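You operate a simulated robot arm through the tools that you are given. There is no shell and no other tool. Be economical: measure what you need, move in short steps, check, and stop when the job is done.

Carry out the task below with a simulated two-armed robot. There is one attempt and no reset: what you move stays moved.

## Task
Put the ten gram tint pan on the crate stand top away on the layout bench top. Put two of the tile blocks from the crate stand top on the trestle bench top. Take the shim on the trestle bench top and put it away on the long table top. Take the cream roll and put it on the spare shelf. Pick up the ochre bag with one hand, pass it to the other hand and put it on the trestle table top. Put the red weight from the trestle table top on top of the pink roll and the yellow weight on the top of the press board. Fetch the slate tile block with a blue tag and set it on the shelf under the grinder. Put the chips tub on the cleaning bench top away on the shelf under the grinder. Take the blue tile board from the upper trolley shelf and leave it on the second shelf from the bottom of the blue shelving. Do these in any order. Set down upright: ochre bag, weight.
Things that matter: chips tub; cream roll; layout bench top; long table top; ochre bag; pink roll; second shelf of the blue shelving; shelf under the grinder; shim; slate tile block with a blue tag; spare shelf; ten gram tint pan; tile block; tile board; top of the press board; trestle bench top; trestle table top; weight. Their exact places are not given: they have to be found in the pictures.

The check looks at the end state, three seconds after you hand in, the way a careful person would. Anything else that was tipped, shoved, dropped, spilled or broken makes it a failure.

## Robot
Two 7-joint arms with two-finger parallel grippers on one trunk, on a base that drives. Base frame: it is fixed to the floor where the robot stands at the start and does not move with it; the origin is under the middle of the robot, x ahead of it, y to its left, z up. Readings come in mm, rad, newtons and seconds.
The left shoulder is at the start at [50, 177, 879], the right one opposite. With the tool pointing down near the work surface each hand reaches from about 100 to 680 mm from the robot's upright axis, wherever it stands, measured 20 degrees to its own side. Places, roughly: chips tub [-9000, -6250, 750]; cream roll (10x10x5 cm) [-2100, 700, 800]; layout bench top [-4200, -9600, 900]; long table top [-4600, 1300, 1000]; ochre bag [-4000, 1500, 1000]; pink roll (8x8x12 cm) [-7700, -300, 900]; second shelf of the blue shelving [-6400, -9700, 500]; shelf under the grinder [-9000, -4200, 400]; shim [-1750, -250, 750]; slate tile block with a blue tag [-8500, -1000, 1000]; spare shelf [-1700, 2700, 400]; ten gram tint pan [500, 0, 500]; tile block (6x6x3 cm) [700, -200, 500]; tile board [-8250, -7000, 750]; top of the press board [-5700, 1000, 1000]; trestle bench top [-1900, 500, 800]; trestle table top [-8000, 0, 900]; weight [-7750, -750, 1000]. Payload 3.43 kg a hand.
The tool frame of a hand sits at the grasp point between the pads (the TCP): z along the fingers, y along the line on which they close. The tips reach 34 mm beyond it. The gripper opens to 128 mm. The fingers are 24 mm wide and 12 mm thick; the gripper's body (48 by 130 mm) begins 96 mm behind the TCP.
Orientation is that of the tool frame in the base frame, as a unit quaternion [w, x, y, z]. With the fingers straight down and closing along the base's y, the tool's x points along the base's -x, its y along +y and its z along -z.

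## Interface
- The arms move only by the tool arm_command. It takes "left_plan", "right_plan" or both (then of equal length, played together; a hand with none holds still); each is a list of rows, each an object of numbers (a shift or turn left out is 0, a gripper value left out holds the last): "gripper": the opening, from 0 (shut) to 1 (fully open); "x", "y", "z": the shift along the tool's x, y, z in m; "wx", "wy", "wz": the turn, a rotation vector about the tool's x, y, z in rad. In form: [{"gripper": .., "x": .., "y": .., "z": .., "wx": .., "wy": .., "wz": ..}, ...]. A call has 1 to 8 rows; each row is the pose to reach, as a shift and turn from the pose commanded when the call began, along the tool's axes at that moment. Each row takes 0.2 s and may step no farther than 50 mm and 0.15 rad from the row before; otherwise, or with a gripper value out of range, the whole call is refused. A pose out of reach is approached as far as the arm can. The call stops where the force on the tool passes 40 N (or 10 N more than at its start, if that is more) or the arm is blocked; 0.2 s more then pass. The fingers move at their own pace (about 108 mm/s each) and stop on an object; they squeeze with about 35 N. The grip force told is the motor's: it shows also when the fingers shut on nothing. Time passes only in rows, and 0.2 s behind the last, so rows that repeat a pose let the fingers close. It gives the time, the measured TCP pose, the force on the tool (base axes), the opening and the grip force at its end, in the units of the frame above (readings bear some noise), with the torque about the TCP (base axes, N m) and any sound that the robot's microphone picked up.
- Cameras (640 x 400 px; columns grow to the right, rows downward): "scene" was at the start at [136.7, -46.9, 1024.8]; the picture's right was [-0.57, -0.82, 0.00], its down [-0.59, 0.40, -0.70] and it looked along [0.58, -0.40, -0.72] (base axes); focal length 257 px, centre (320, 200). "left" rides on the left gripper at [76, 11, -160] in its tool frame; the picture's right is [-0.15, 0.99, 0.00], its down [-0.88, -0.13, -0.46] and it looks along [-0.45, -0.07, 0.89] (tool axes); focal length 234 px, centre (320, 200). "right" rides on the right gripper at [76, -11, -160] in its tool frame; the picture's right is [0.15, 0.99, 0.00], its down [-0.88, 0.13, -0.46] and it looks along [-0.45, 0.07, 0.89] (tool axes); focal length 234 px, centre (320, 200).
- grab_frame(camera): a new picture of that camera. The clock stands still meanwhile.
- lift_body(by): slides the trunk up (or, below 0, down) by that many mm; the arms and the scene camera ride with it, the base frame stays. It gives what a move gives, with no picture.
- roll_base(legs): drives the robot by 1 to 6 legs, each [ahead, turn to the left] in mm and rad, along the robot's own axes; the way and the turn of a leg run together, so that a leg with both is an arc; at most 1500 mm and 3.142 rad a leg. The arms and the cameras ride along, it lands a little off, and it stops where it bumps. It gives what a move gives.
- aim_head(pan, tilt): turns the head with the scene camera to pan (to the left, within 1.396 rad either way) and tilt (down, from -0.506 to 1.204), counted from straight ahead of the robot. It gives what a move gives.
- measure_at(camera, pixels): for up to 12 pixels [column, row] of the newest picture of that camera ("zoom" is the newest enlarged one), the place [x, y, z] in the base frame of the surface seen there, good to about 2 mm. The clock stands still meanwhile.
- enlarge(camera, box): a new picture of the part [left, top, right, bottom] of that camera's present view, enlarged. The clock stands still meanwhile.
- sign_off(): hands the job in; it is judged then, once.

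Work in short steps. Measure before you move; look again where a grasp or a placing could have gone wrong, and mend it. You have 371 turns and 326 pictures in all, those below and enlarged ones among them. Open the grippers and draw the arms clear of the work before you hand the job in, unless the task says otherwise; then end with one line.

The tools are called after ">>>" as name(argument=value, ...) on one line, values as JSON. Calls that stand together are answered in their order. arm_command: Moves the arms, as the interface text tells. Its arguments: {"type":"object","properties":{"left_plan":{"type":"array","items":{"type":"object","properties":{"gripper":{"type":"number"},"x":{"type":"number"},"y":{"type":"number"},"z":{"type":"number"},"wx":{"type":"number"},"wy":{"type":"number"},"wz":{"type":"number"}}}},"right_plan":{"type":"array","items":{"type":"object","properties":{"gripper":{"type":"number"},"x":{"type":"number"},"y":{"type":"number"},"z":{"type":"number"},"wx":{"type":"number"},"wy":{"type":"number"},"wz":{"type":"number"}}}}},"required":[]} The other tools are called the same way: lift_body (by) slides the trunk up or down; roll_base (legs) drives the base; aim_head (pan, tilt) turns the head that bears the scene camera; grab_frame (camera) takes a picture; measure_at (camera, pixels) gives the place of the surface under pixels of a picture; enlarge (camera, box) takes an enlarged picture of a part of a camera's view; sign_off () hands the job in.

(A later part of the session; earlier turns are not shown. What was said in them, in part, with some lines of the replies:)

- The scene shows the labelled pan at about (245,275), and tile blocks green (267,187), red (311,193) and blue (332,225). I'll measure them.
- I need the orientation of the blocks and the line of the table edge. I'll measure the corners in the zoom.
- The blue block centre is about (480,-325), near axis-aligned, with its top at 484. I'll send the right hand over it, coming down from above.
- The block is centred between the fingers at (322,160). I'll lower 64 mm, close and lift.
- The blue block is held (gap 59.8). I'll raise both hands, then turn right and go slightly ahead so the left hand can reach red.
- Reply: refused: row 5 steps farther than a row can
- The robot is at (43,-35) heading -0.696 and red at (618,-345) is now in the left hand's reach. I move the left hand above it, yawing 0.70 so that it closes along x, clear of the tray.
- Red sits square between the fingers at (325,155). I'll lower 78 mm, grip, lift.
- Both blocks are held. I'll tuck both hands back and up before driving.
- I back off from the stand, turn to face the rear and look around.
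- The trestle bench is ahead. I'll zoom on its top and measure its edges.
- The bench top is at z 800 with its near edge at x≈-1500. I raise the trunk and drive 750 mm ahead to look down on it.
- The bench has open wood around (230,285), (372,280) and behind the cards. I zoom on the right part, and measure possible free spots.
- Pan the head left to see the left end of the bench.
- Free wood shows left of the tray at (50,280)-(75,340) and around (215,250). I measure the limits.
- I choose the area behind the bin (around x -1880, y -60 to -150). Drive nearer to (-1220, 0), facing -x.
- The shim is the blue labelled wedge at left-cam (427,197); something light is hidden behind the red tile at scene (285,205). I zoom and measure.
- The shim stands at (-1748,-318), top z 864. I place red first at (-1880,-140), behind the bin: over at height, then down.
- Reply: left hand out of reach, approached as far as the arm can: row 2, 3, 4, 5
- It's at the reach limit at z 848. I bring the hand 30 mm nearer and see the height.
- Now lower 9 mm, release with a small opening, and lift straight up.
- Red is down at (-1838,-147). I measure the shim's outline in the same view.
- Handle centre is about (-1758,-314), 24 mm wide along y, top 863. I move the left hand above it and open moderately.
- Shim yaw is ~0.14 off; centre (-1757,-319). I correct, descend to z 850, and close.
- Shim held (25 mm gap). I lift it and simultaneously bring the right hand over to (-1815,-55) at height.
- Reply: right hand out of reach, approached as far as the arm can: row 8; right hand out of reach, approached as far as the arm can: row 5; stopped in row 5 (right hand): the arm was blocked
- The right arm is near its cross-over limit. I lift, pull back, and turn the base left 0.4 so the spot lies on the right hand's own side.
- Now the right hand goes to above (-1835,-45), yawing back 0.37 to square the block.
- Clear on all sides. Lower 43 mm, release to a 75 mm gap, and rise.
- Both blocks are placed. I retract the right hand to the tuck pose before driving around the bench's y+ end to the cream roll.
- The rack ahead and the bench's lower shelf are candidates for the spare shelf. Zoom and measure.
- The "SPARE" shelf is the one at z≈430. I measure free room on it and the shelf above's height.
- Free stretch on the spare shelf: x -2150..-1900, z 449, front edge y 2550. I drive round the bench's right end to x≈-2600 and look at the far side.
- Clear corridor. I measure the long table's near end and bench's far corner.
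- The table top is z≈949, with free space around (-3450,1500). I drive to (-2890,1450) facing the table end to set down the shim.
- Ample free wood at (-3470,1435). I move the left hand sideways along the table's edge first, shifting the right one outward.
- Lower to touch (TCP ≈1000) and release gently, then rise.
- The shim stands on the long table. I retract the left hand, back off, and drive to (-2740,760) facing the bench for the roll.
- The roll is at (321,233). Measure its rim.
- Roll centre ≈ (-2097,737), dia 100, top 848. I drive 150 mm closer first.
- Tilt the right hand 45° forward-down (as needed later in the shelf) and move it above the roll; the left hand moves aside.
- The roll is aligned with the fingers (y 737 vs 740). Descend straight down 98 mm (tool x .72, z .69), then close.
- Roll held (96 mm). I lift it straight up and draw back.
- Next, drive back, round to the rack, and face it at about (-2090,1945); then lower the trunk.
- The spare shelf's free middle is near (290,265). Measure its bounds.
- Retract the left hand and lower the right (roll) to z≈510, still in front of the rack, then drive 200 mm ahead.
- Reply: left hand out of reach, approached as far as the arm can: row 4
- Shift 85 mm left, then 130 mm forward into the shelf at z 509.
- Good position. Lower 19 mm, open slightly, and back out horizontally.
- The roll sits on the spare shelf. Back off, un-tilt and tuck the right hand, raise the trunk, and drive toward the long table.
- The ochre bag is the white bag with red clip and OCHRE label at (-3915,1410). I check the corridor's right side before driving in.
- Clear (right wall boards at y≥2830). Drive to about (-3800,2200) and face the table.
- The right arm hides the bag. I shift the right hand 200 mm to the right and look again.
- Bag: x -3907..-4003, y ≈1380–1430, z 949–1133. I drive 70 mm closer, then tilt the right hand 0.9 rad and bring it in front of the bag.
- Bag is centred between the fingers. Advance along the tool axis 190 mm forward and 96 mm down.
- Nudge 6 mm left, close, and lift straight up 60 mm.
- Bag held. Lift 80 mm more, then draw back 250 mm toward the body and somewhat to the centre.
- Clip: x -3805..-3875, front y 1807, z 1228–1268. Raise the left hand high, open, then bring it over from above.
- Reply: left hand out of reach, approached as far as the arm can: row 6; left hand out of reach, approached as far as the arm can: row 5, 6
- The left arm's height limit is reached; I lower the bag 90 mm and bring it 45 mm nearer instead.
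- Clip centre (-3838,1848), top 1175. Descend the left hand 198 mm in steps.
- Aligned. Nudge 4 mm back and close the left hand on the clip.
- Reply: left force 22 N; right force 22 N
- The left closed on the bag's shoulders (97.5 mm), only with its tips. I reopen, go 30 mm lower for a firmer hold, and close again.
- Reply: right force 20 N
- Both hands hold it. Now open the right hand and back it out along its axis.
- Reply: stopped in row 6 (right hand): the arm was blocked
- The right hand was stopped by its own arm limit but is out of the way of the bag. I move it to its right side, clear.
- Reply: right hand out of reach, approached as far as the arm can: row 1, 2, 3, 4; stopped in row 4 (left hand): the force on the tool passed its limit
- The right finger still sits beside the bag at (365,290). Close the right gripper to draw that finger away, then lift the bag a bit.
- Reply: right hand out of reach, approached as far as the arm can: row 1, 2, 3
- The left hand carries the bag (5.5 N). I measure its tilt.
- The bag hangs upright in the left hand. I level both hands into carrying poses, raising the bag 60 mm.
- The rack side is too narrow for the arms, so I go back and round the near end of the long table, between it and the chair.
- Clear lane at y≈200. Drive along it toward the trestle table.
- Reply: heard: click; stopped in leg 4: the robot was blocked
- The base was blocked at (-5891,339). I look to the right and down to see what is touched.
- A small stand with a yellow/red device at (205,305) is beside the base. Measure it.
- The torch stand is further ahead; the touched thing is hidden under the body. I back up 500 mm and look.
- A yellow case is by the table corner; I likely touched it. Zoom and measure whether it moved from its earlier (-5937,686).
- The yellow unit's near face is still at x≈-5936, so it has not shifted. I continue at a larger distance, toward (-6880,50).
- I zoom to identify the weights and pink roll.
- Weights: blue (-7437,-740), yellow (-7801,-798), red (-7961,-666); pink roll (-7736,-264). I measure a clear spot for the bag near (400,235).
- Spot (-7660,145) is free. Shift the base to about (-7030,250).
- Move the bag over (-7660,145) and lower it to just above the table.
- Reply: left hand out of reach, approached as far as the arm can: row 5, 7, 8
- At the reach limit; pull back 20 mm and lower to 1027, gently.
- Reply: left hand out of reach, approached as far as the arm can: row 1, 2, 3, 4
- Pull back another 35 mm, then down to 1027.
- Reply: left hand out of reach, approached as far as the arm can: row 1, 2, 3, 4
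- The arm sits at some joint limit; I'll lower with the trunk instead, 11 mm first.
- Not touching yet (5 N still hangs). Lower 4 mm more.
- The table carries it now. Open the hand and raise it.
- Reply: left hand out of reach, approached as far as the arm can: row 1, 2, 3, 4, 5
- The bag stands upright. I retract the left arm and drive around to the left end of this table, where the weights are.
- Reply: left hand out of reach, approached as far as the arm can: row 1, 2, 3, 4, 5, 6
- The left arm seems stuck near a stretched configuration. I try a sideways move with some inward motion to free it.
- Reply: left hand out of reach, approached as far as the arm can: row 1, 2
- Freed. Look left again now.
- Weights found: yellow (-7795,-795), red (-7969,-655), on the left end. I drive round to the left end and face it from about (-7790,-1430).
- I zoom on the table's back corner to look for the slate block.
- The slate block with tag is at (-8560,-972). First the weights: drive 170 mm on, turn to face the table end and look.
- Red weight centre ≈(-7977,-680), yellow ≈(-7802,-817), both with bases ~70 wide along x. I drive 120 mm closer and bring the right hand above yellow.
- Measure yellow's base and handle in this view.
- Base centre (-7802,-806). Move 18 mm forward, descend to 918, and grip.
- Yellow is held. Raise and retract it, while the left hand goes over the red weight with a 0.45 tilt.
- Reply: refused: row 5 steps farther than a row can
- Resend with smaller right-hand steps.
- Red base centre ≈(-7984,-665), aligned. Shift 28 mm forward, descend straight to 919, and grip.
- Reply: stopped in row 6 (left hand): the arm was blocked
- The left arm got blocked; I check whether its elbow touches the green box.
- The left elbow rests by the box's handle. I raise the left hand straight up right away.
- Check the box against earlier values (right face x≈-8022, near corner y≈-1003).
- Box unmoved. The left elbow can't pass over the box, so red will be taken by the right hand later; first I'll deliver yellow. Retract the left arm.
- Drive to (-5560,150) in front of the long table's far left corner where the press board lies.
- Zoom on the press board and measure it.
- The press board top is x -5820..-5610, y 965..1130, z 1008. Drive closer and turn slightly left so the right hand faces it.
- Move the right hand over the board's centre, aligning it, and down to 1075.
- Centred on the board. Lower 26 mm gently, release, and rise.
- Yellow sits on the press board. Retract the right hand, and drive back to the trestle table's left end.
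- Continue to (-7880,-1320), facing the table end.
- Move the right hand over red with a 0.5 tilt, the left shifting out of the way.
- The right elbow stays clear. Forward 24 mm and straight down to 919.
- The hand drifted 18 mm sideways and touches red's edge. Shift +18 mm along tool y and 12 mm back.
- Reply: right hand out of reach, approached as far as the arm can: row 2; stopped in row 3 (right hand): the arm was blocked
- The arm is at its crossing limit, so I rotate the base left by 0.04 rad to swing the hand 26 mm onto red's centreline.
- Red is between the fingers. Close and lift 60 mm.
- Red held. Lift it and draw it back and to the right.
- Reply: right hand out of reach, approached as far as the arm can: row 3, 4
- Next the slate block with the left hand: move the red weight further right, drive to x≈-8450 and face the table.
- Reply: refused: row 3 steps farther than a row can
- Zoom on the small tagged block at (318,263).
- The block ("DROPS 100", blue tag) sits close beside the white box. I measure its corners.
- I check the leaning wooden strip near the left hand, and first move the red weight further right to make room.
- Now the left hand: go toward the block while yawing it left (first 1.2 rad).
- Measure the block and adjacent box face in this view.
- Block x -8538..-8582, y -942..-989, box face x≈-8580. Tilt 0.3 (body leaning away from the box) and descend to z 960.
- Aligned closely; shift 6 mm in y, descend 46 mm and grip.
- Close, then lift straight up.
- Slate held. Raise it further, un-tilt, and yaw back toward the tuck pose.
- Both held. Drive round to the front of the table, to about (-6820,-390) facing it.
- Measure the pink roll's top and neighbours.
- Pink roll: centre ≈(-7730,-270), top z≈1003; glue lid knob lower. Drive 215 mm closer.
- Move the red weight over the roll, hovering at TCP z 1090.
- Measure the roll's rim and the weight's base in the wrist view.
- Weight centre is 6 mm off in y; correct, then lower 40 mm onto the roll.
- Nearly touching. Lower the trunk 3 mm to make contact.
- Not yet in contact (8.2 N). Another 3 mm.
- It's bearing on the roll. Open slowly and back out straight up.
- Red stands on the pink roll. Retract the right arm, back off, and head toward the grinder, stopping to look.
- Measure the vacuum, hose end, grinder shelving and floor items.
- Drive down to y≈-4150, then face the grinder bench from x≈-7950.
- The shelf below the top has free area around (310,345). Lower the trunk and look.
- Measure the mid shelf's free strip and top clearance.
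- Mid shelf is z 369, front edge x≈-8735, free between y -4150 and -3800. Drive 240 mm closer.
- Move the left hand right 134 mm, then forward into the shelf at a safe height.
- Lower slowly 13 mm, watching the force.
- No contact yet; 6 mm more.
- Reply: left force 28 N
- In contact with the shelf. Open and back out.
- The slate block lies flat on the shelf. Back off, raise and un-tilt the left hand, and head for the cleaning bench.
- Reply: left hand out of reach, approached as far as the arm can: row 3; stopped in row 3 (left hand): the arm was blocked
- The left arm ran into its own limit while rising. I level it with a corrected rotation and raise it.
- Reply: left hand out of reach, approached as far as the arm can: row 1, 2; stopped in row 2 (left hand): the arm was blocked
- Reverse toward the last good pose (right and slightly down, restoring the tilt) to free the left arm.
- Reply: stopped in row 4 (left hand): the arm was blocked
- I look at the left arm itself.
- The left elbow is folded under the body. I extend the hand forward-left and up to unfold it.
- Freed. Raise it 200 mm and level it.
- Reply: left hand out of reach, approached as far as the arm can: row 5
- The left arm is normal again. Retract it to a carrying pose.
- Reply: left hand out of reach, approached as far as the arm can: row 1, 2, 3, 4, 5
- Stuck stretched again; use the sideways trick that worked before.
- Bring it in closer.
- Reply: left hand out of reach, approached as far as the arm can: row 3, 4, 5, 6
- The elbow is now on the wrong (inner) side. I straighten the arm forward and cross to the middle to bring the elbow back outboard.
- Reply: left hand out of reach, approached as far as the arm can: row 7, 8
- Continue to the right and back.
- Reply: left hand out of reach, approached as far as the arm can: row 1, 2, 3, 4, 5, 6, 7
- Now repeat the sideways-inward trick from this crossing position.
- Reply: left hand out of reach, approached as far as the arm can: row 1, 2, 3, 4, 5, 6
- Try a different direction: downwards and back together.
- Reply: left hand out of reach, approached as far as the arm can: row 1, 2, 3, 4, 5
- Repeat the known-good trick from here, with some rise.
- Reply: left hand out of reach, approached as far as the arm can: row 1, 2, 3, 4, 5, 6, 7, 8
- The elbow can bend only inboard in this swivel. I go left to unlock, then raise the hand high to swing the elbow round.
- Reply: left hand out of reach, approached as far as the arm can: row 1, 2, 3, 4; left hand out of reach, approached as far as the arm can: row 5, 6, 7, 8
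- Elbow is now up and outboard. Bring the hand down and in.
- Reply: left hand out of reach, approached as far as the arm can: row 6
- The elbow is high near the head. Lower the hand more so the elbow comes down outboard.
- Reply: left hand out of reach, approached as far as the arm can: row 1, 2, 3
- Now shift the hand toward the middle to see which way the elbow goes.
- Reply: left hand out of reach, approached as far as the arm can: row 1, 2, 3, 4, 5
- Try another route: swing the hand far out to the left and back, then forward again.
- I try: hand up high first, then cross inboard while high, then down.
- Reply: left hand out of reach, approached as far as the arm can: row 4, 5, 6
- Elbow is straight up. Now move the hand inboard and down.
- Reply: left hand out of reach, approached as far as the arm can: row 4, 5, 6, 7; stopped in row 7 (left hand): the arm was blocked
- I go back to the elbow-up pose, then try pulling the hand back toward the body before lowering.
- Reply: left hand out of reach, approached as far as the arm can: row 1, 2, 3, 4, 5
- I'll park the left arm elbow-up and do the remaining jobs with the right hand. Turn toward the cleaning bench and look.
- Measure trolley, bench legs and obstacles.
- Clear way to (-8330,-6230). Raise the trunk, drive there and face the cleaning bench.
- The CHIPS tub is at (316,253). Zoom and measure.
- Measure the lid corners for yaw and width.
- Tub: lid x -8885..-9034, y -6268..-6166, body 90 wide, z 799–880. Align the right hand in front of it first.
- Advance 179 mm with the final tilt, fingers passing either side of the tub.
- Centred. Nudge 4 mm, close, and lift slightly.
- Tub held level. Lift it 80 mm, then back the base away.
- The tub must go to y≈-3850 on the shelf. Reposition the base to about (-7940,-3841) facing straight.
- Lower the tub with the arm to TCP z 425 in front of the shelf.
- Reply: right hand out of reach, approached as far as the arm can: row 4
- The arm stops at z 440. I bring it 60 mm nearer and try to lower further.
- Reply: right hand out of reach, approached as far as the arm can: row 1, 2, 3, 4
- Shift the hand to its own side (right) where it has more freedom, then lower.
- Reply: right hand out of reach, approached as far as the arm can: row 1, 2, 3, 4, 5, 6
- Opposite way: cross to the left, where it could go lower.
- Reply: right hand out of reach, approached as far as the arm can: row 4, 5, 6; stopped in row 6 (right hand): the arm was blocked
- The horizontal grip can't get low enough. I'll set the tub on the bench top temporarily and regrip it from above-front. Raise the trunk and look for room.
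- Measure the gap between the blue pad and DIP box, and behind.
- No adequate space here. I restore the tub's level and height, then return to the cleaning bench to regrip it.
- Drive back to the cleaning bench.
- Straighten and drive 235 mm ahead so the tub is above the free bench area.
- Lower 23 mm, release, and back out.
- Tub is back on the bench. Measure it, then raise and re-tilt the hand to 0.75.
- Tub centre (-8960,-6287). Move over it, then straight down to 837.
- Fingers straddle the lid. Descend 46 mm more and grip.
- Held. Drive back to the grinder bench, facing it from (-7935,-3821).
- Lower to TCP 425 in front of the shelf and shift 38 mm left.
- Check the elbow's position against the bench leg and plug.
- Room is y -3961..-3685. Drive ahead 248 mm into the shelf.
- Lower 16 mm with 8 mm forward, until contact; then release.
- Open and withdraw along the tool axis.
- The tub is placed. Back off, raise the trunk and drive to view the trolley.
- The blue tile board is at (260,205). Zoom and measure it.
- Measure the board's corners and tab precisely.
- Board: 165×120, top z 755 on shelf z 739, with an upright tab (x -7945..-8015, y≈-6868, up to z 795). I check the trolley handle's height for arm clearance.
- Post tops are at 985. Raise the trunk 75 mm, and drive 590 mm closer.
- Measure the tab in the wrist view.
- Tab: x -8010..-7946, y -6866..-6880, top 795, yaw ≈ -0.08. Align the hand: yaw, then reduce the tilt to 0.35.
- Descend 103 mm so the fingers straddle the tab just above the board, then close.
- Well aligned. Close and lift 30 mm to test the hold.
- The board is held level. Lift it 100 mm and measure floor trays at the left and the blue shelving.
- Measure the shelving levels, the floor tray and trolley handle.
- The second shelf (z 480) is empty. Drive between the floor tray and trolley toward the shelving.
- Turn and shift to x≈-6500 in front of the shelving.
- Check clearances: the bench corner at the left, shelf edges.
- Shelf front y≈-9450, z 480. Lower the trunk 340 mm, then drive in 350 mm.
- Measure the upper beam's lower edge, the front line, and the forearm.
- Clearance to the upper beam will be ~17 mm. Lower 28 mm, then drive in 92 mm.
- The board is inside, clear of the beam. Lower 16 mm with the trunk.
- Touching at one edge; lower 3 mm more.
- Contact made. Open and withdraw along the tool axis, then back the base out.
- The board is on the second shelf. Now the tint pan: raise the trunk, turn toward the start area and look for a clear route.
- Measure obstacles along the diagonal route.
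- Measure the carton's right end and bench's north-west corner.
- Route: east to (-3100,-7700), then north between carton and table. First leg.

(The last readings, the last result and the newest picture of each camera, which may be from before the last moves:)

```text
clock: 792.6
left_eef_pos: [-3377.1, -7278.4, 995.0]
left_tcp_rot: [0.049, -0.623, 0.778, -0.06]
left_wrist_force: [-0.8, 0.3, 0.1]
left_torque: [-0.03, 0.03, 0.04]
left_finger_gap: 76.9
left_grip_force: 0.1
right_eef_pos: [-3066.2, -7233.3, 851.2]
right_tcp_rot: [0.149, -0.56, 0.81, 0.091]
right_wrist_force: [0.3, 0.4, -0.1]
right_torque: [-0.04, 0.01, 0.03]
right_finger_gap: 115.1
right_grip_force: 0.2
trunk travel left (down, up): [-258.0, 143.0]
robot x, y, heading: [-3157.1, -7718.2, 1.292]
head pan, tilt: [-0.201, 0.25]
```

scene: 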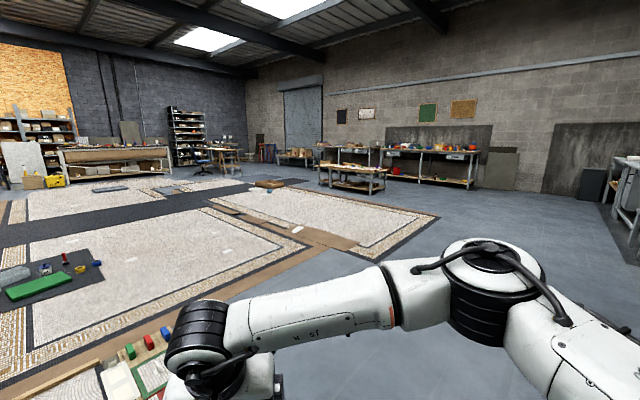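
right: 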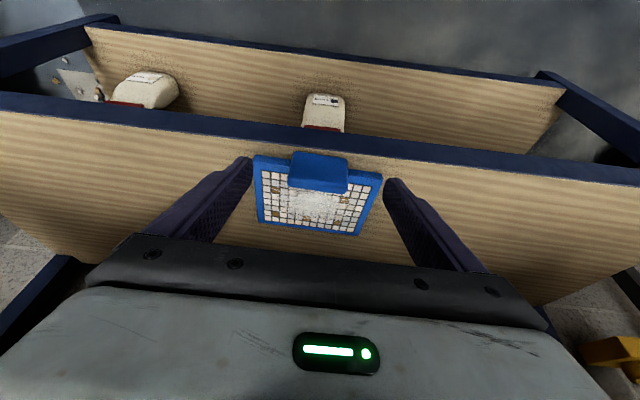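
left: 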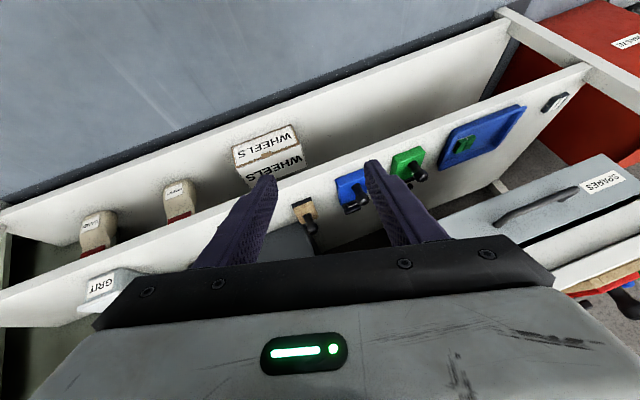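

On track. Next leg to the gap near (-1900,-3750).

>>> roll_base(legs=[[0, -0.028], [1500, 0], [1500, 0], [1160, 0]])

>>> aim_head(pan=0.0, tilt=0.35)

>>> grab_frame(camera="scene")

```text
clock: 813.0
left_eef_pos: [-2105.3, -3293.1, 996.4]
left_tcp_rot: [0.047, -0.611, 0.788, -0.061]
left_wrist_force: [-0.1, 0.1, -1.0]
left_torque: [0.03, 0.02, 0.01]
left_finger_gap: 76.9
left_grip_force: 0.2
right_eef_pos: [-1794.6, -3256.9, 851.1]
right_tcp_rot: [0.149, -0.549, 0.817, 0.089]
right_wrist_force: [-0.4, 0.7, -0.3]
right_torque: [-0.04, -0.03, -0.01]
right_finger_gap: 115.1
right_grip_force: 0.2
trunk travel left (down, up): [-258.0, 143.0]
robot x, y, heading: [-1899.0, -3738.7, 1.263]
head pan, tilt: [-0.201, 0.25]
```

```text
clock: 813.7
left_eef_pos: [-2105.4, -3293.2, 996.0]
left_tcp_rot: [0.048, -0.612, 0.787, -0.06]
left_wrist_force: [-0.3, -0.3, -0.2]
left_torque: [0.0, 0.0, 0.0]
left_finger_gap: 76.6
left_grip_force: 0.0
right_eef_pos: [-1794.4, -3256.6, 851.8]
right_tcp_rot: [0.149, -0.55, 0.817, 0.09]
right_wrist_force: [0.1, 0.1, -0.2]
right_torque: [-0.02, 0.0, -0.04]
right_finger_gap: 115.4
right_grip_force: 0.0
trunk travel left (down, up): [-258.0, 143.0]
robot x, y, heading: [-1899.7, -3741.5, 1.264]
head pan, tilt: [0.0, 0.351]
```

```text
111 pictures are left
```

scene: 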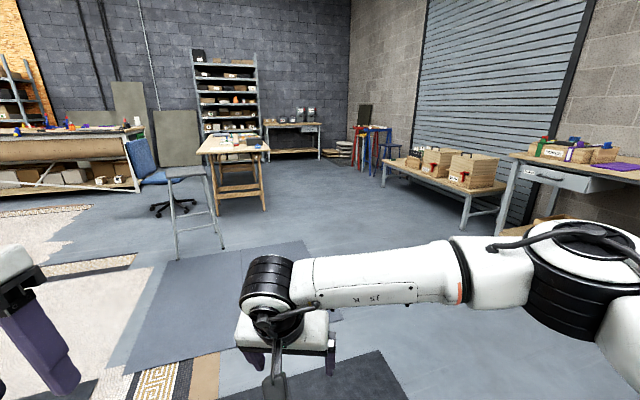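

Clear ahead. Continue to the crate stand.

>>> roll_base(legs=[[0, -0.077], [1500, 0], [1500, 0], [330, 0], [0, -0.236], [700, 0]])

>>> roll_base(legs=[[0, -0.95]])

>>> lift_body(by=-250)

>>> aim_head(pan=0.0, tilt=0.7)

>>> grab_frame(camera="scene")

```text
clock: 834.4
left_eef_pos: [-536.2, 411.5, 995.7]
left_tcp_rot: [0.041, -0.518, 0.852, -0.066]
left_wrist_force: [-0.6, 0.1, 0.1]
left_torque: [-0.04, 0.0, 0.0]
left_finger_gap: 76.9
left_grip_force: 0.0
right_eef_pos: [-225.6, 375.4, 850.6]
right_tcp_rot: [0.158, -0.452, 0.875, 0.072]
right_wrist_force: [0.2, 0.4, -0.7]
right_torque: [0.04, 0.01, -0.05]
right_finger_gap: 115.1
right_grip_force: 0.1
trunk travel left (down, up): [-258.0, 143.0]
robot x, y, heading: [-438.0, -71.5, 1.026]
head pan, tilt: [0.0, 0.351]
```

```text
clock: 837.2
left_eef_pos: [-105.3, 292.3, 995.9]
left_tcp_rot: [0.007, -0.074, 0.994, -0.078]
left_wrist_force: [0.6, -0.1, -0.8]
left_torque: [0.05, 0.0, 0.04]
left_finger_gap: 76.7
left_grip_force: 0.0
right_eef_pos: [49.6, 19.8, 850.5]
right_tcp_rot: [0.174, -0.005, 0.985, -0.008]
right_wrist_force: [-0.3, 0.5, 0.4]
right_torque: [0.0, -0.02, -0.02]
right_finger_gap: 115.1
right_grip_force: 0.1
trunk travel left (down, up): [-258.0, 143.0]
robot x, y, heading: [-433.0, -67.4, 0.092]
head pan, tilt: [0.0, 0.351]
```

```text
clock: 839.8
left_eef_pos: [-104.6, 293.3, 745.6]
left_tcp_rot: [0.006, -0.075, 0.994, -0.077]
left_wrist_force: [0.3, -0.5, 0.7]
left_torque: [0.0, 0.0, 0.01]
left_finger_gap: 76.7
left_grip_force: 0.1
right_eef_pos: [49.1, 18.9, 600.3]
right_tcp_rot: [0.174, -0.006, 0.985, -0.009]
right_wrist_force: [1.0, -0.2, -0.1]
right_torque: [0.01, 0.0, -0.04]
right_finger_gap: 115.6
right_grip_force: 0.1
trunk travel left (down, up): [-8.0, 393.0]
robot x, y, heading: [-435.4, -72.6, 0.089]
head pan, tilt: [0.0, 0.351]
```

```text
clock: 840.6
left_eef_pos: [-104.0, 292.5, 745.8]
left_tcp_rot: [0.006, -0.074, 0.994, -0.078]
left_wrist_force: [-0.9, 0.0, 0.2]
left_torque: [0.02, -0.02, 0.01]
left_finger_gap: 76.7
left_grip_force: 0.2
right_eef_pos: [48.0, 19.4, 600.8]
right_tcp_rot: [0.174, -0.005, 0.985, -0.008]
right_wrist_force: [0.3, -0.5, -0.1]
right_torque: [0.01, 0.0, -0.01]
right_finger_gap: 115.1
right_grip_force: 0.1
trunk travel left (down, up): [-8.0, 393.0]
robot x, y, heading: [-435.6, -70.2, 0.088]
head pan, tilt: [0.0, 0.7]
```

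```text
110 pictures are left
```

scene: 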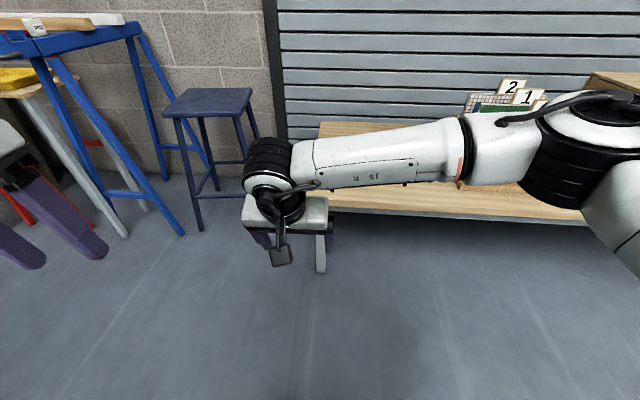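

Check the blue sawhorse's position relative to the parked left hand before advancing.

>>> measure_at(camera="scene", pixels=[[183, 235], [127, 237], [135, 30], [60, 50], [200, 228], [70, 100], [322, 268], [345, 192]])

```text
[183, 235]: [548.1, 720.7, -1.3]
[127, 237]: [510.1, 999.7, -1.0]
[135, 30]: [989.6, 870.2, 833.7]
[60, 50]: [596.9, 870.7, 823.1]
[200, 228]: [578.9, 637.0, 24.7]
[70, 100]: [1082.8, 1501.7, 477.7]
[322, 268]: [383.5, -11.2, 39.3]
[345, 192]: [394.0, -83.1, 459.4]
```

Clear. Straighten and advance 420 mm, then view the pan from the wrist camera.

>>> roll_base(legs=[[0, -0.088], [420, 0]])

>>> grab_frame(camera="right")

```text
clock: 843.8
left_eef_pos: [350.6, 259.4, 745.3]
left_tcp_rot: [0.003, -0.029, 0.997, -0.078]
left_wrist_force: [-0.5, -1.4, -0.9]
left_torque: [0.03, 0.02, 0.0]
left_finger_gap: 76.7
left_grip_force: 0.2
right_eef_pos: [479.3, -25.1, 600.6]
right_tcp_rot: [0.172, 0.039, 0.984, -0.016]
right_wrist_force: [0.1, -0.6, 0.3]
right_torque: [-0.02, -0.02, 0.03]
right_finger_gap: 115.2
right_grip_force: 0.0
trunk travel left (down, up): [-8.0, 393.0]
robot x, y, heading: [-10.6, -70.1, -0.003]
head pan, tilt: [0.0, 0.7]
```

```text
109 pictures are left
```

right: 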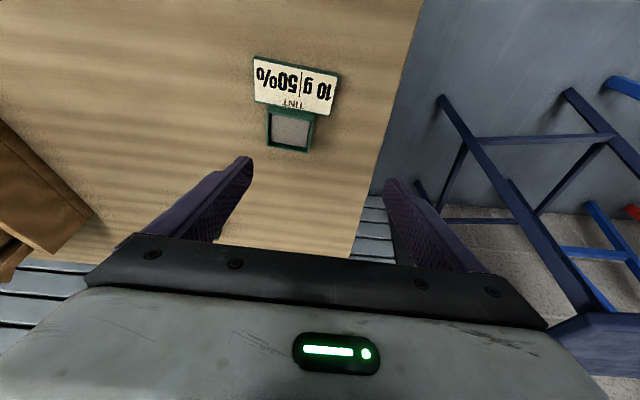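

>>> enlarge(camera="right", box=[230, 40, 360, 170])

>>> measure_at(camera="right", pixels=[[270, 112], [316, 115], [268, 146], [308, 151], [290, 130], [288, 150], [255, 60], [340, 72], [258, 98], [332, 110], [268, 130], [313, 133]])

```text
3.08 times, centred on (295, 105) of right
```

zoom: 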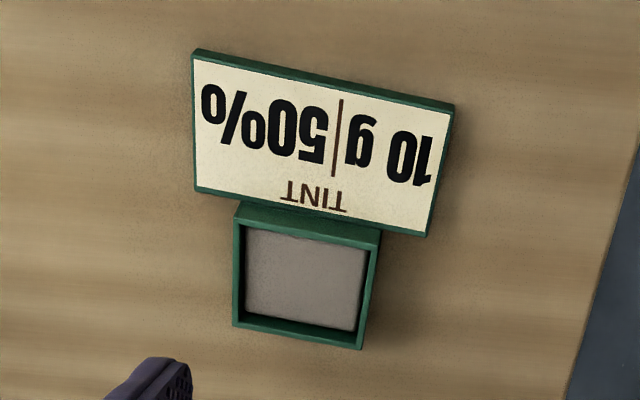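

```text
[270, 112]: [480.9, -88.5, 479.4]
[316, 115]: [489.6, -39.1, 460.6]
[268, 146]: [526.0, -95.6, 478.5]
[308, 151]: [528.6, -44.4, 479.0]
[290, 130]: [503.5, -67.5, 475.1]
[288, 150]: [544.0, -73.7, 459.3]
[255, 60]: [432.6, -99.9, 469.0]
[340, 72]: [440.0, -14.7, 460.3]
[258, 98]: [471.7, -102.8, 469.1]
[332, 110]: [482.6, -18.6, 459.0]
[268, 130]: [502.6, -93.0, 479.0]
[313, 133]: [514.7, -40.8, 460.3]
```

Pan body: x 478–535, y -96..-42, top 479, yaw ≈ -0.14. Move over it and align.

>>> arm_command(right_plan=[{"x": -0.009, "y": -0.021, "z": 0.003, "wz": 0.025, "wx": 0.01, "gripper": 0.75}, {"x": -0.0178, "y": -0.0416, "z": 0.0065, "wz": 0.05, "wx": 0.018}, {"x": -0.0006, "y": -0.0416, "z": 0.0535, "wz": 0.05, "wx": 0.018}])

>>> enlarge(camera="right", box=[210, 60, 430, 220])

```text
clock: 844.6
left_eef_pos: [351.3, 261.6, 746.3]
left_tcp_rot: [0.002, -0.03, 0.997, -0.078]
left_wrist_force: [-0.7, -0.1, 0.4]
left_torque: [0.03, -0.02, 0.0]
left_finger_gap: 76.8
left_grip_force: 0.0
right_eef_pos: [496.8, -69.1, 550.7]
right_tcp_rot: [0.174, 0.065, 0.982, -0.021]
right_wrist_force: [0.1, -1.1, -0.1]
right_torque: [0.01, 0.03, -0.02]
right_finger_gap: 96.1
right_grip_force: 0.2
trunk travel left (down, up): [-8.0, 393.0]
robot x, y, heading: [-13.1, -71.3, -0.004]
head pan, tilt: [0.0, 0.7]
```

```text
2.50 times, centred on (320, 140) of right
```

zoom: 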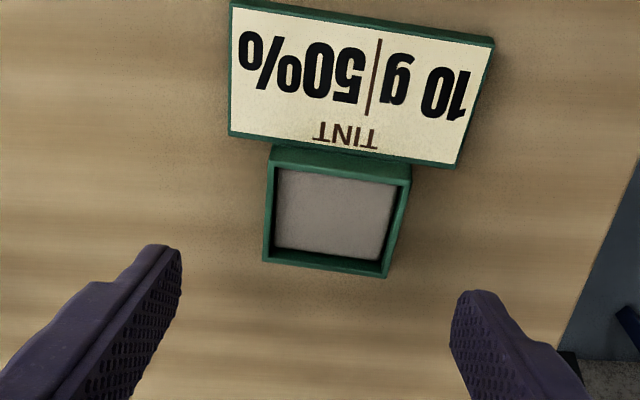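

Aligned. Descend 52 mm, close, and lift slightly.

>>> arm_command(right_plan=[{"x": 0.009, "y": 0.002, "z": 0.025}, {"x": 0.0175, "y": 0.002, "z": 0.0482}, {"x": 0.0175, "y": 0.002, "z": 0.0482, "gripper": 0}, {"x": 0.0175, "y": 0.002, "z": 0.0482}, {"x": 0.0175, "y": 0.002, "z": 0.0482}, {"x": 0.009, "y": 0.002, "z": 0.025}, {"x": 0.0, "y": 0.002, "z": 0.0}])

>>> grab_frame(camera="right")

```text
clock: 846.2
left_eef_pos: [351.6, 260.9, 746.3]
left_tcp_rot: [0.002, -0.03, 0.997, -0.078]
left_wrist_force: [-0.3, -0.6, -0.2]
left_torque: [0.0, -0.01, 0.01]
left_finger_gap: 76.8
left_grip_force: 0.0
right_eef_pos: [496.0, -69.5, 550.0]
right_tcp_rot: [0.172, 0.065, 0.983, -0.021]
right_wrist_force: [-0.3, 0.9, -2.8]
right_torque: [0.01, -0.01, -0.01]
right_finger_gap: 53.5
right_grip_force: 34.8
trunk travel left (down, up): [-8.0, 393.0]
robot x, y, heading: [-10.2, -74.2, -0.001]
head pan, tilt: [0.0, 0.7]
```

```text
106 pictures are left
```

right: 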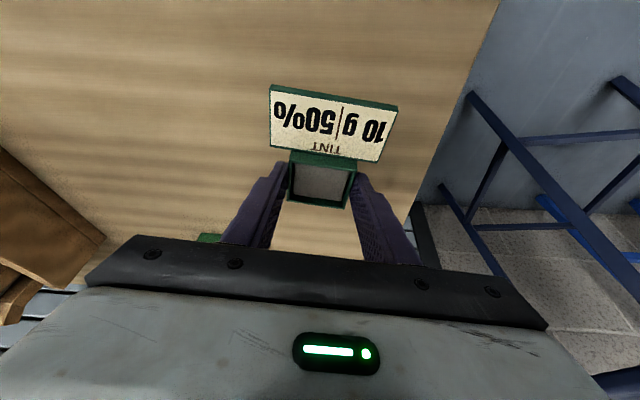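

Pan held level. Raise with the trunk, back off, and drive the route back to the south.

>>> lift_body(by=330)

>>> roll_base(legs=[[-420, 0], [0, -1.952], [1500, 0], [1500, 0], [950, 0]])

>>> grab_frame(camera="right")

```text
clock: 849.4
left_eef_pos: [351.5, 260.8, 1075.9]
left_tcp_rot: [0.003, -0.029, 0.997, -0.077]
left_wrist_force: [0.1, -0.6, -0.4]
left_torque: [0.05, -0.01, 0.03]
left_finger_gap: 76.7
left_grip_force: 0.1
right_eef_pos: [495.9, -69.0, 880.0]
right_tcp_rot: [0.174, 0.065, 0.982, -0.02]
right_wrist_force: [0.5, 0.6, -1.6]
right_torque: [0.0, -0.02, 0.04]
right_finger_gap: 53.5
right_grip_force: 34.9
trunk travel left (down, up): [-338.0, 63.0]
robot x, y, heading: [-10.7, -71.4, 0.001]
head pan, tilt: [0.0, 0.7]
```

```text
clock: 875.1
left_eef_pos: [-1590.3, -4218.6, 1074.4]
left_tcp_rot: [-0.062, 0.806, 0.587, -0.046]
left_wrist_force: [0.7, 0.1, 0.3]
left_torque: [-0.01, 0.0, -0.01]
left_finger_gap: 77.0
left_grip_force: 0.0
right_eef_pos: [-1949.5, -4235.4, 880.6]
right_tcp_rot: [0.081, 0.847, 0.502, -0.155]
right_wrist_force: [0.8, -0.6, -2.0]
right_torque: [-0.03, 0.03, 0.02]
right_finger_gap: 53.5
right_grip_force: 34.5
trunk travel left (down, up): [-338.0, 63.0]
robot x, y, heading: [-1769.9, -3763.0, -1.936]
head pan, tilt: [0.0, 0.7]
```

```text
105 pictures are left
```

right: 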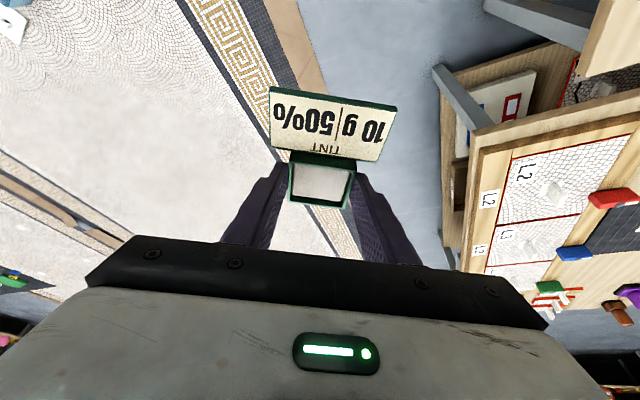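

The nearby table is close on my left; I check its corner before moving on.

>>> aim_head(pan=0.5, tilt=0.75)

>>> grab_frame(camera="scene")

>>> measure_at(camera="right", pixels=[[470, 150], [475, 225], [462, 240], [485, 135], [445, 235], [440, 70], [560, 110]])

```text
clock: 876.1
left_eef_pos: [-1589.1, -4219.5, 1076.0]
left_tcp_rot: [-0.064, 0.805, 0.588, -0.048]
left_wrist_force: [-0.4, 0.0, 0.7]
left_torque: [-0.01, -0.02, -0.04]
left_finger_gap: 76.9
left_grip_force: 0.1
right_eef_pos: [-1949.0, -4233.8, 880.3]
right_tcp_rot: [0.081, 0.847, 0.501, -0.155]
right_wrist_force: [0.4, 0.9, -1.5]
right_torque: [-0.01, -0.01, 0.0]
right_finger_gap: 53.7
right_grip_force: 35.0
trunk travel left (down, up): [-338.0, 63.0]
robot x, y, heading: [-1765.2, -3757.9, -1.943]
head pan, tilt: [0.499, 0.75]
```

```text
104 pictures are left
```

scene: 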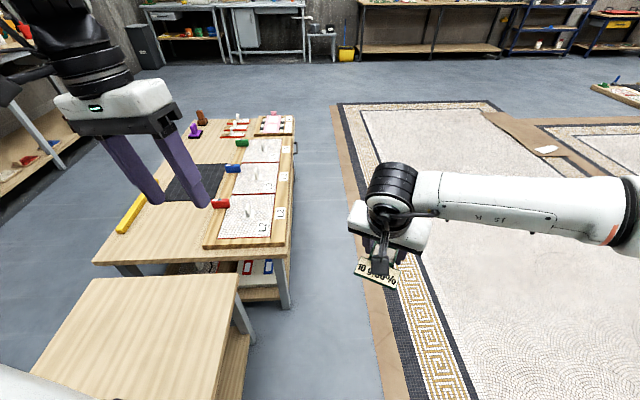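

```text
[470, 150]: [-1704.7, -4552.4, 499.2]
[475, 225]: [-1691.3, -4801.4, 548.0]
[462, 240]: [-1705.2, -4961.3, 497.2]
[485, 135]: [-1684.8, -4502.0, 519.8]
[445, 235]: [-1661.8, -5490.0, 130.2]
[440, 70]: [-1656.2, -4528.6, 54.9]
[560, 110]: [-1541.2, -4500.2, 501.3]
```

Measure the low cabinet at bottom-left.

>>> measure_at(camera="scene", pixels=[[235, 278], [250, 340], [95, 278], [215, 390], [285, 305]])

```text
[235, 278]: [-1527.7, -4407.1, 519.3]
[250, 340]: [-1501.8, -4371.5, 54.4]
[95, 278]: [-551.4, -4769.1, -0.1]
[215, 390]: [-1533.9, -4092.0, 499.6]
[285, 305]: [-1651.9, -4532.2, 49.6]
```

Steer west first, then south along x≈-2150 to the open floor.

>>> roll_base(legs=[[0, -0.458], [520, 0], [0, 0.559], [1500, 0], [1500, 0], [700, 0]])

>>> aim_head(pan=-0.3, tilt=0.35)

>>> grab_frame(camera="scene")

```text
clock: 899.1
left_eef_pos: [-3052.2, -8007.0, 1075.6]
left_tcp_rot: [-0.062, 0.795, 0.602, -0.049]
left_wrist_force: [-0.7, -0.1, 0.1]
left_torque: [0.01, 0.0, -0.02]
left_finger_gap: 76.8
left_grip_force: 0.1
right_eef_pos: [-3410.9, -8034.0, 878.9]
right_tcp_rot: [0.084, 0.839, 0.515, -0.154]
right_wrist_force: [0.0, 0.0, -1.3]
right_torque: [-0.01, 0.01, -0.02]
right_finger_gap: 53.8
right_grip_force: 34.6
trunk travel left (down, up): [-338.0, 63.0]
robot x, y, heading: [-3246.3, -7555.6, -1.908]
head pan, tilt: [0.499, 0.75]
```

```text
clock: 900.2
left_eef_pos: [-3053.2, -8007.3, 1075.1]
left_tcp_rot: [-0.063, 0.794, 0.602, -0.048]
left_wrist_force: [-0.1, -0.1, -1.5]
left_torque: [-0.02, 0.0, -0.03]
left_finger_gap: 76.9
left_grip_force: 0.1
right_eef_pos: [-3410.1, -8033.2, 880.1]
right_tcp_rot: [0.083, 0.838, 0.516, -0.155]
right_wrist_force: [-0.1, 0.8, -1.6]
right_torque: [0.04, 0.05, -0.02]
right_finger_gap: 53.3
right_grip_force: 35.1
trunk travel left (down, up): [-338.0, 63.0]
robot x, y, heading: [-3246.9, -7556.6, -1.906]
head pan, tilt: [-0.3, 0.351]
```

```text
103 pictures are left
```

scene: 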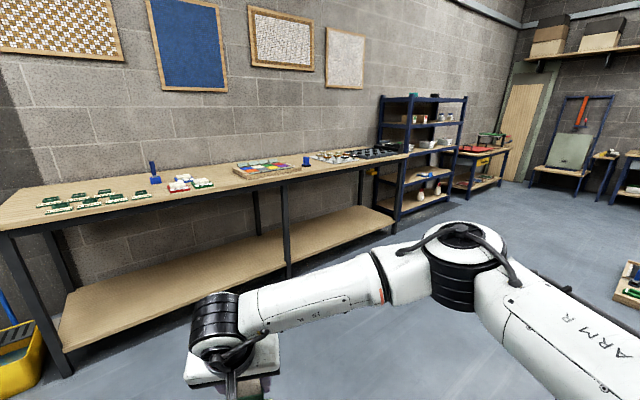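

The layout bench has open space. Zoom on it and measure.

>>> enlarge(camera="scene", box=[0, 130, 420, 260])

>>> measure_at(camera="scene", pixels=[[220, 188], [225, 200], [170, 200], [60, 212], [230, 178], [130, 185], [5, 235], [395, 158], [160, 212], [205, 184], [240, 177], [100, 220]])

```text
1.52 times, centred on (210, 195) of scene
```

zoom: 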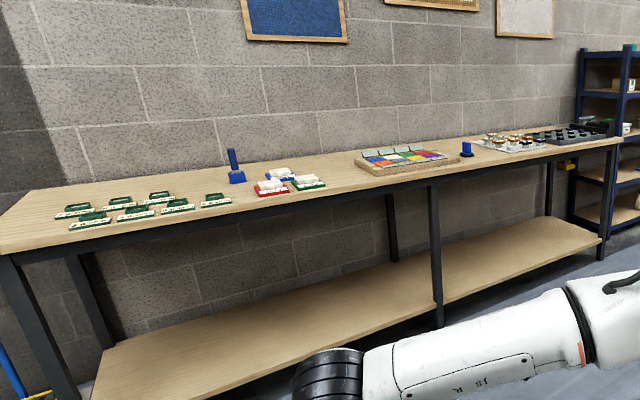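

```text
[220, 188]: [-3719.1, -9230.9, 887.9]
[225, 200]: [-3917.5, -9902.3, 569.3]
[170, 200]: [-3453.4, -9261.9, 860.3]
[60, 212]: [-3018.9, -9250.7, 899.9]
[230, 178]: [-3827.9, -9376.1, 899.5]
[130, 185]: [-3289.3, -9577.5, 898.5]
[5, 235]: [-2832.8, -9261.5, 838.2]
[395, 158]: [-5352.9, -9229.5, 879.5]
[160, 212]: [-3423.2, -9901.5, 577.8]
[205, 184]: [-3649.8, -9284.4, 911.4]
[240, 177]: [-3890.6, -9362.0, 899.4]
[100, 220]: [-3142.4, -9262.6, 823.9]
```

Bench top z 899, front y≈-9230; free spot near (-3780,-9370). Raise the pan, then drive there.

>>> lift_body(by=62)

>>> arm_command(right_plan=[{"x": -0.008, "z": -0.022}, {"x": -0.016, "z": -0.044}, {"x": -0.024, "z": -0.066}])

>>> roll_base(legs=[[0, -0.087], [1290, 0], [0, 0.422]])

>>> aim_head(pan=0.0, tilt=0.6)

>>> grab_frame(camera="scene")

>>> grab_frame(camera="right")

```text
clock: 901.2
left_eef_pos: [-3052.0, -8007.6, 1137.1]
left_tcp_rot: [-0.061, 0.794, 0.602, -0.048]
left_wrist_force: [0.2, 0.9, 0.1]
left_torque: [0.0, 0.02, 0.01]
left_finger_gap: 76.9
left_grip_force: 0.0
right_eef_pos: [-3410.3, -8035.0, 942.2]
right_tcp_rot: [0.083, 0.838, 0.517, -0.153]
right_wrist_force: [-1.0, -0.1, -1.3]
right_torque: [-0.05, 0.03, -0.02]
right_finger_gap: 53.7
right_grip_force: 35.5
trunk travel left (down, up): [-400.0, 1.0]
robot x, y, heading: [-3245.2, -7552.6, -1.905]
head pan, tilt: [-0.3, 0.351]
```

```text
clock: 902.0
left_eef_pos: [-3051.9, -8006.7, 1136.7]
left_tcp_rot: [-0.063, 0.794, 0.602, -0.048]
left_wrist_force: [0.3, -0.2, -0.7]
left_torque: [-0.02, 0.02, 0.02]
left_finger_gap: 76.8
left_grip_force: 0.1
right_eef_pos: [-3409.6, -8035.2, 1012.5]
right_tcp_rot: [0.084, 0.838, 0.516, -0.153]
right_wrist_force: [0.1, -0.2, -2.1]
right_torque: [-0.03, 0.02, -0.02]
right_finger_gap: 53.7
right_grip_force: 34.9
trunk travel left (down, up): [-400.0, 1.0]
robot x, y, heading: [-3246.4, -7554.3, -1.906]
head pan, tilt: [-0.3, 0.351]
```

```text
clock: 910.2
left_eef_pos: [-3393.5, -9068.3, 1138.4]
left_tcp_rot: [-0.052, 0.667, 0.741, -0.059]
left_wrist_force: [0.2, 0.0, 0.2]
left_torque: [-0.01, -0.01, -0.02]
left_finger_gap: 76.8
left_grip_force: 0.1
right_eef_pos: [-3713.8, -9227.4, 1010.8]
right_tcp_rot: [0.11, 0.727, 0.665, -0.136]
right_wrist_force: [0.4, 0.1, -1.8]
right_torque: [-0.02, 0.02, -0.02]
right_finger_gap: 53.6
right_grip_force: 34.4
trunk travel left (down, up): [-400.0, 1.0]
robot x, y, heading: [-3742.0, -8718.1, -1.528]
head pan, tilt: [-0.3, 0.351]
```

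```text
clock: 911.0
left_eef_pos: [-3393.7, -9068.1, 1138.3]
left_tcp_rot: [-0.051, 0.667, 0.741, -0.059]
left_wrist_force: [0.4, 1.0, -0.9]
left_torque: [-0.02, 0.01, 0.02]
left_finger_gap: 76.9
left_grip_force: 0.1
right_eef_pos: [-3714.4, -9226.9, 1011.2]
right_tcp_rot: [0.111, 0.726, 0.665, -0.135]
right_wrist_force: [-0.1, -0.3, -1.4]
right_torque: [-0.04, 0.01, -0.02]
right_finger_gap: 53.7
right_grip_force: 35.1
trunk travel left (down, up): [-400.0, 1.0]
robot x, y, heading: [-3738.2, -8718.8, -1.532]
head pan, tilt: [0.0, 0.6]
```

```text
101 pictures are left
```

scene: 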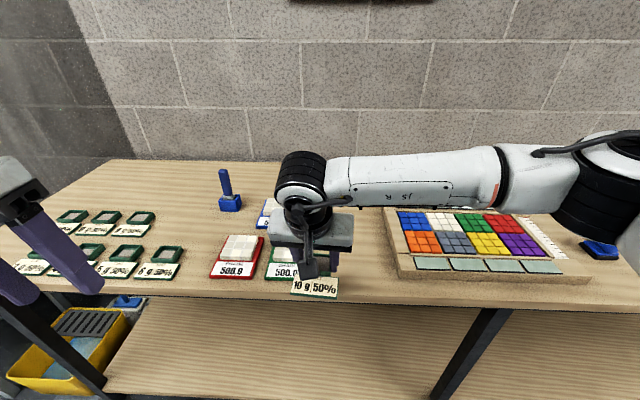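

```text
100 pictures are left
```

right: 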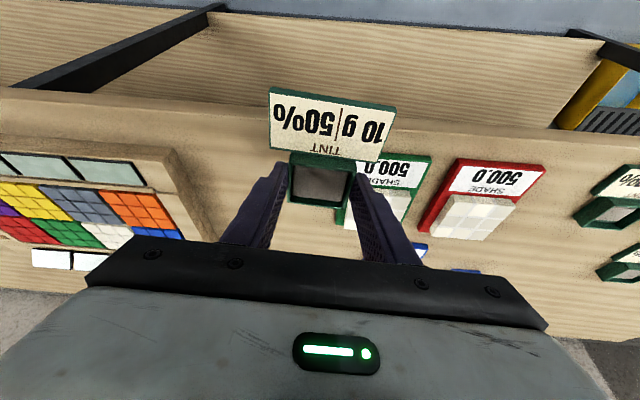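

Measure the gap between the green 500 plate and the tile tray.

>>> measure_at(camera="scene", pixels=[[345, 265], [360, 265], [385, 240], [398, 276], [360, 290], [375, 265], [350, 250], [187, 262], [210, 268]])

>>> measure_at(camera="right", pixels=[[190, 190], [230, 225], [330, 222], [345, 205], [180, 160], [260, 215], [290, 225], [418, 155]])

```text
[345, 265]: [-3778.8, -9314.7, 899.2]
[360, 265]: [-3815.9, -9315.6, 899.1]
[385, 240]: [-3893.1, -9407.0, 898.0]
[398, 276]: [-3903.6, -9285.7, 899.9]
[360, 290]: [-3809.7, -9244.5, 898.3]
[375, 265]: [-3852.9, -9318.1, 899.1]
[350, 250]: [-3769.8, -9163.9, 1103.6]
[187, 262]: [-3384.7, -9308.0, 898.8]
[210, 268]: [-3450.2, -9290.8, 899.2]
```

```text
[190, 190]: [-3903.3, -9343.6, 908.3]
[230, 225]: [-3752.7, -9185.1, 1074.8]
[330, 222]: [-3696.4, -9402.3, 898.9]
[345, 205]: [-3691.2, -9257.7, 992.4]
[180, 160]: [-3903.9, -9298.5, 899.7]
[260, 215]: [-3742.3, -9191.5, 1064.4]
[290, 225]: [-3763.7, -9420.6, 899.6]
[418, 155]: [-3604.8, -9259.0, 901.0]
```

The gap is x -3903..-3690. Shift the hand 88 mm right, then drive 130 mm ahead.

>>> arm_command(right_plan=[{"x": -0.003, "y": -0.03, "z": 0.001}, {"x": -0.006, "y": -0.06, "z": 0.002}, {"x": -0.01, "y": -0.0876, "z": 0.0037}])

>>> roll_base(legs=[[130, 0]])

>>> grab_frame(camera="right")

```text
clock: 911.8
left_eef_pos: [-3394.1, -9067.9, 1138.0]
left_tcp_rot: [-0.052, 0.666, 0.742, -0.059]
left_wrist_force: [-0.5, -0.2, -0.4]
left_torque: [-0.03, -0.02, 0.01]
left_finger_gap: 76.9
left_grip_force: 0.0
right_eef_pos: [-3804.2, -9228.9, 1013.7]
right_tcp_rot: [0.111, 0.726, 0.666, -0.135]
right_wrist_force: [-0.1, 0.0, -2.1]
right_torque: [0.02, -0.03, 0.02]
right_finger_gap: 53.9
right_grip_force: 34.7
trunk travel left (down, up): [-400.0, 1.0]
robot x, y, heading: [-3736.8, -8719.2, -1.531]
head pan, tilt: [0.0, 0.6]
```

```text
clock: 913.0
left_eef_pos: [-3388.2, -9199.3, 1137.4]
left_tcp_rot: [-0.053, 0.668, 0.74, -0.06]
left_wrist_force: [0.0, 0.3, -0.1]
left_torque: [0.03, 0.01, 0.0]
left_finger_gap: 76.7
left_grip_force: 0.0
right_eef_pos: [-3797.6, -9361.0, 1012.7]
right_tcp_rot: [0.111, 0.727, 0.665, -0.135]
right_wrist_force: [1.0, -0.4, -2.3]
right_torque: [0.03, 0.03, -0.03]
right_finger_gap: 53.5
right_grip_force: 35.2
trunk travel left (down, up): [-400.0, 1.0]
robot x, y, heading: [-3733.9, -8848.0, -1.528]
head pan, tilt: [0.0, 0.6]
```

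```text
99 pictures are left
```

right: 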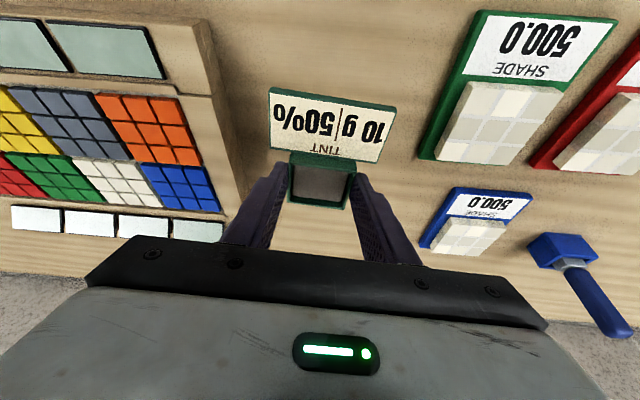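

Check the blue plate's edge distance.

>>> measure_at(camera="right", pixels=[[425, 235], [455, 190], [420, 150], [240, 200], [245, 150]])

```text
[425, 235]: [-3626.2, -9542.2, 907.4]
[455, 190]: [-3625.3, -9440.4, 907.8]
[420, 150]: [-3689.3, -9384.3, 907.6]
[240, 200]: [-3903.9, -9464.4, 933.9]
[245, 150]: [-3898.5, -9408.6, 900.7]
```

All clear. Lower 70 mm with the trunk.

>>> lift_body(by=-70)

```text
clock: 914.1
left_eef_pos: [-3388.0, -9199.0, 1067.4]
left_tcp_rot: [-0.053, 0.668, 0.74, -0.06]
left_wrist_force: [-0.2, 0.0, 0.6]
left_torque: [-0.01, 0.0, 0.01]
left_finger_gap: 76.7
left_grip_force: 0.1
right_eef_pos: [-3797.7, -9360.1, 942.8]
right_tcp_rot: [0.111, 0.727, 0.664, -0.135]
right_wrist_force: [-0.6, -0.9, -0.5]
right_torque: [-0.04, 0.03, -0.02]
right_finger_gap: 53.6
right_grip_force: 35.0
trunk travel left (down, up): [-330.0, 71.0]
robot x, y, heading: [-3736.1, -8849.5, -1.526]
head pan, tilt: [0.0, 0.6]
```

>>> lift_body(by=-3)

>>> enlarge(camera="scene", box=[260, 180, 420, 310])

```text
clock: 914.6
left_eef_pos: [-3388.3, -9199.2, 1064.1]
left_tcp_rot: [-0.052, 0.668, 0.74, -0.059]
left_wrist_force: [-0.5, 0.2, 0.1]
left_torque: [-0.03, 0.03, 0.0]
left_finger_gap: 76.8
left_grip_force: 0.0
right_eef_pos: [-3796.9, -9360.2, 939.3]
right_tcp_rot: [0.111, 0.726, 0.665, -0.135]
right_wrist_force: [-0.3, 0.1, -2.4]
right_torque: [-0.06, -0.02, 0.0]
right_finger_gap: 53.4
right_grip_force: 34.6
trunk travel left (down, up): [-327.0, 74.0]
robot x, y, heading: [-3738.2, -8847.5, -1.53]
head pan, tilt: [0.0, 0.6]
```

```text
3.08 times, centred on (340, 245) of scene
```

zoom: 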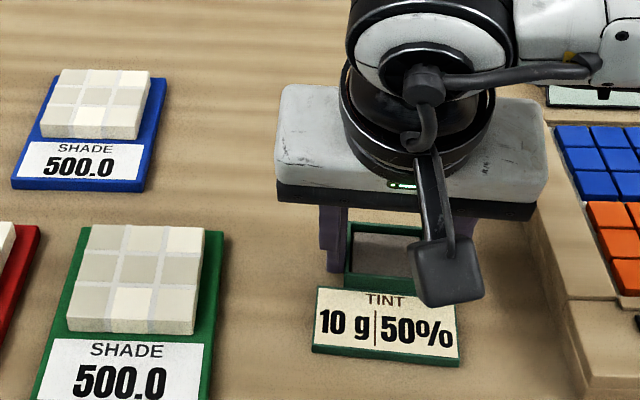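

Almost down; another 2 mm.

>>> lift_body(by=-2)

```text
clock: 915.2
left_eef_pos: [-3388.3, -9199.0, 1062.4]
left_tcp_rot: [-0.053, 0.667, 0.741, -0.06]
left_wrist_force: [-0.4, -0.1, -0.1]
left_torque: [0.0, -0.03, 0.01]
left_finger_gap: 76.8
left_grip_force: 0.0
right_eef_pos: [-3796.3, -9360.3, 939.4]
right_tcp_rot: [0.112, 0.727, 0.664, -0.136]
right_wrist_force: [-1.6, 1.4, 6.0]
right_torque: [0.37, -0.26, 0.13]
right_finger_gap: 53.6
right_grip_force: 35.0
trunk travel left (down, up): [-325.0, 76.0]
robot x, y, heading: [-3740.8, -8849.1, -1.531]
head pan, tilt: [0.0, 0.6]
```

In contact. Open and rise along the tool axis.

>>> arm_command(right_plan=[{"gripper": 0.6}, {"gripper": 0.6}, {"z": -0.02}, {"z": -0.06}, {"z": -0.1}, {"z": -0.14}])

>>> grab_frame(camera="right")

```text
clock: 916.6
left_eef_pos: [-3387.7, -9199.0, 1062.7]
left_tcp_rot: [-0.053, 0.667, 0.74, -0.059]
left_wrist_force: [1.2, -0.1, 0.5]
left_torque: [-0.04, 0.01, -0.02]
left_finger_gap: 76.6
left_grip_force: 0.0
right_eef_pos: [-3791.6, -9311.7, 1071.8]
right_tcp_rot: [0.11, 0.726, 0.665, -0.136]
right_wrist_force: [0.3, -0.1, 0.0]
right_torque: [0.02, -0.02, -0.01]
right_finger_gap: 76.8
right_grip_force: 0.0
trunk travel left (down, up): [-325.0, 76.0]
robot x, y, heading: [-3732.6, -8852.2, -1.531]
head pan, tilt: [0.0, 0.6]
```

```text
97 pictures are left
```

right: 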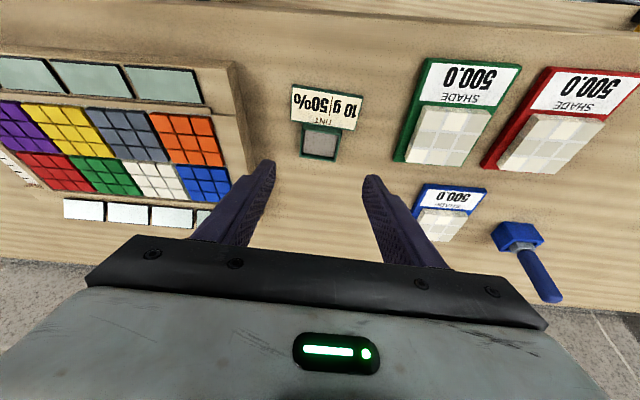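

The pan is set on the layout bench. Back off, open both grippers and clear the arms.

>>> roll_base(legs=[[-600, 0]])

>>> arm_command(right_plan=[{"gripper": 1}, {"gripper": 1}], left_plan=[{"gripper": 1}, {"gripper": 1}])

>>> grab_frame(camera="scene")

```text
clock: 920.0
left_eef_pos: [-3414.5, -8594.5, 1062.1]
left_tcp_rot: [-0.053, 0.672, 0.737, -0.059]
left_wrist_force: [-0.3, -0.4, 0.6]
left_torque: [-0.01, -0.01, -0.01]
left_finger_gap: 77.0
left_grip_force: 0.0
right_eef_pos: [-3817.0, -8703.5, 1071.1]
right_tcp_rot: [0.11, 0.73, 0.661, -0.135]
right_wrist_force: [-0.5, 0.3, -0.8]
right_torque: [-0.01, -0.02, 0.02]
right_finger_gap: 76.6
right_grip_force: 0.1
trunk travel left (down, up): [-325.0, 76.0]
robot x, y, heading: [-3756.9, -8239.8, -1.538]
head pan, tilt: [0.0, 0.6]
```

```text
clock: 920.6
left_eef_pos: [-3414.0, -8593.4, 1063.0]
left_tcp_rot: [-0.053, 0.671, 0.737, -0.059]
left_wrist_force: [-0.6, -0.6, 0.3]
left_torque: [-0.02, 0.04, 0.01]
left_finger_gap: 127.9
left_grip_force: 0.1
right_eef_pos: [-3817.6, -8702.9, 1070.9]
right_tcp_rot: [0.111, 0.73, 0.661, -0.135]
right_wrist_force: [-1.5, -0.1, 0.2]
right_torque: [0.03, 0.0, 0.0]
right_finger_gap: 128.1
right_grip_force: 0.1
trunk travel left (down, up): [-325.0, 76.0]
robot x, y, heading: [-3754.3, -8242.3, -1.539]
head pan, tilt: [0.0, 0.6]
```

```text
96 pictures are left
```

scene: 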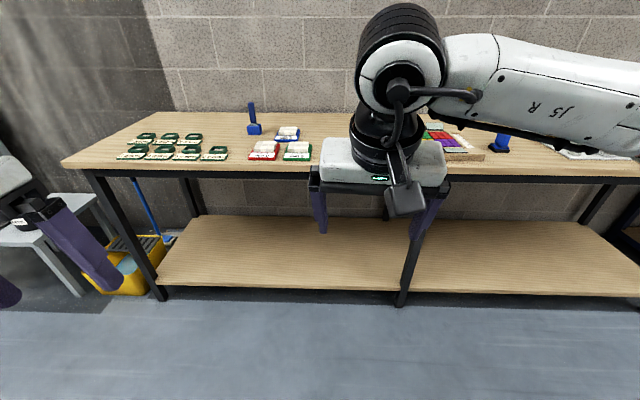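

Every item is in its place, both grippers are open and the arms are clear of the work, so I hand in.

>>> sign_off()

```text
The job is handed in.
```

All ten jobs are done and handed in. On the drive to the trestle table the base bumped what looked like the yellow floor unit beside the long table, with a click; its near face measured the same afterwards.
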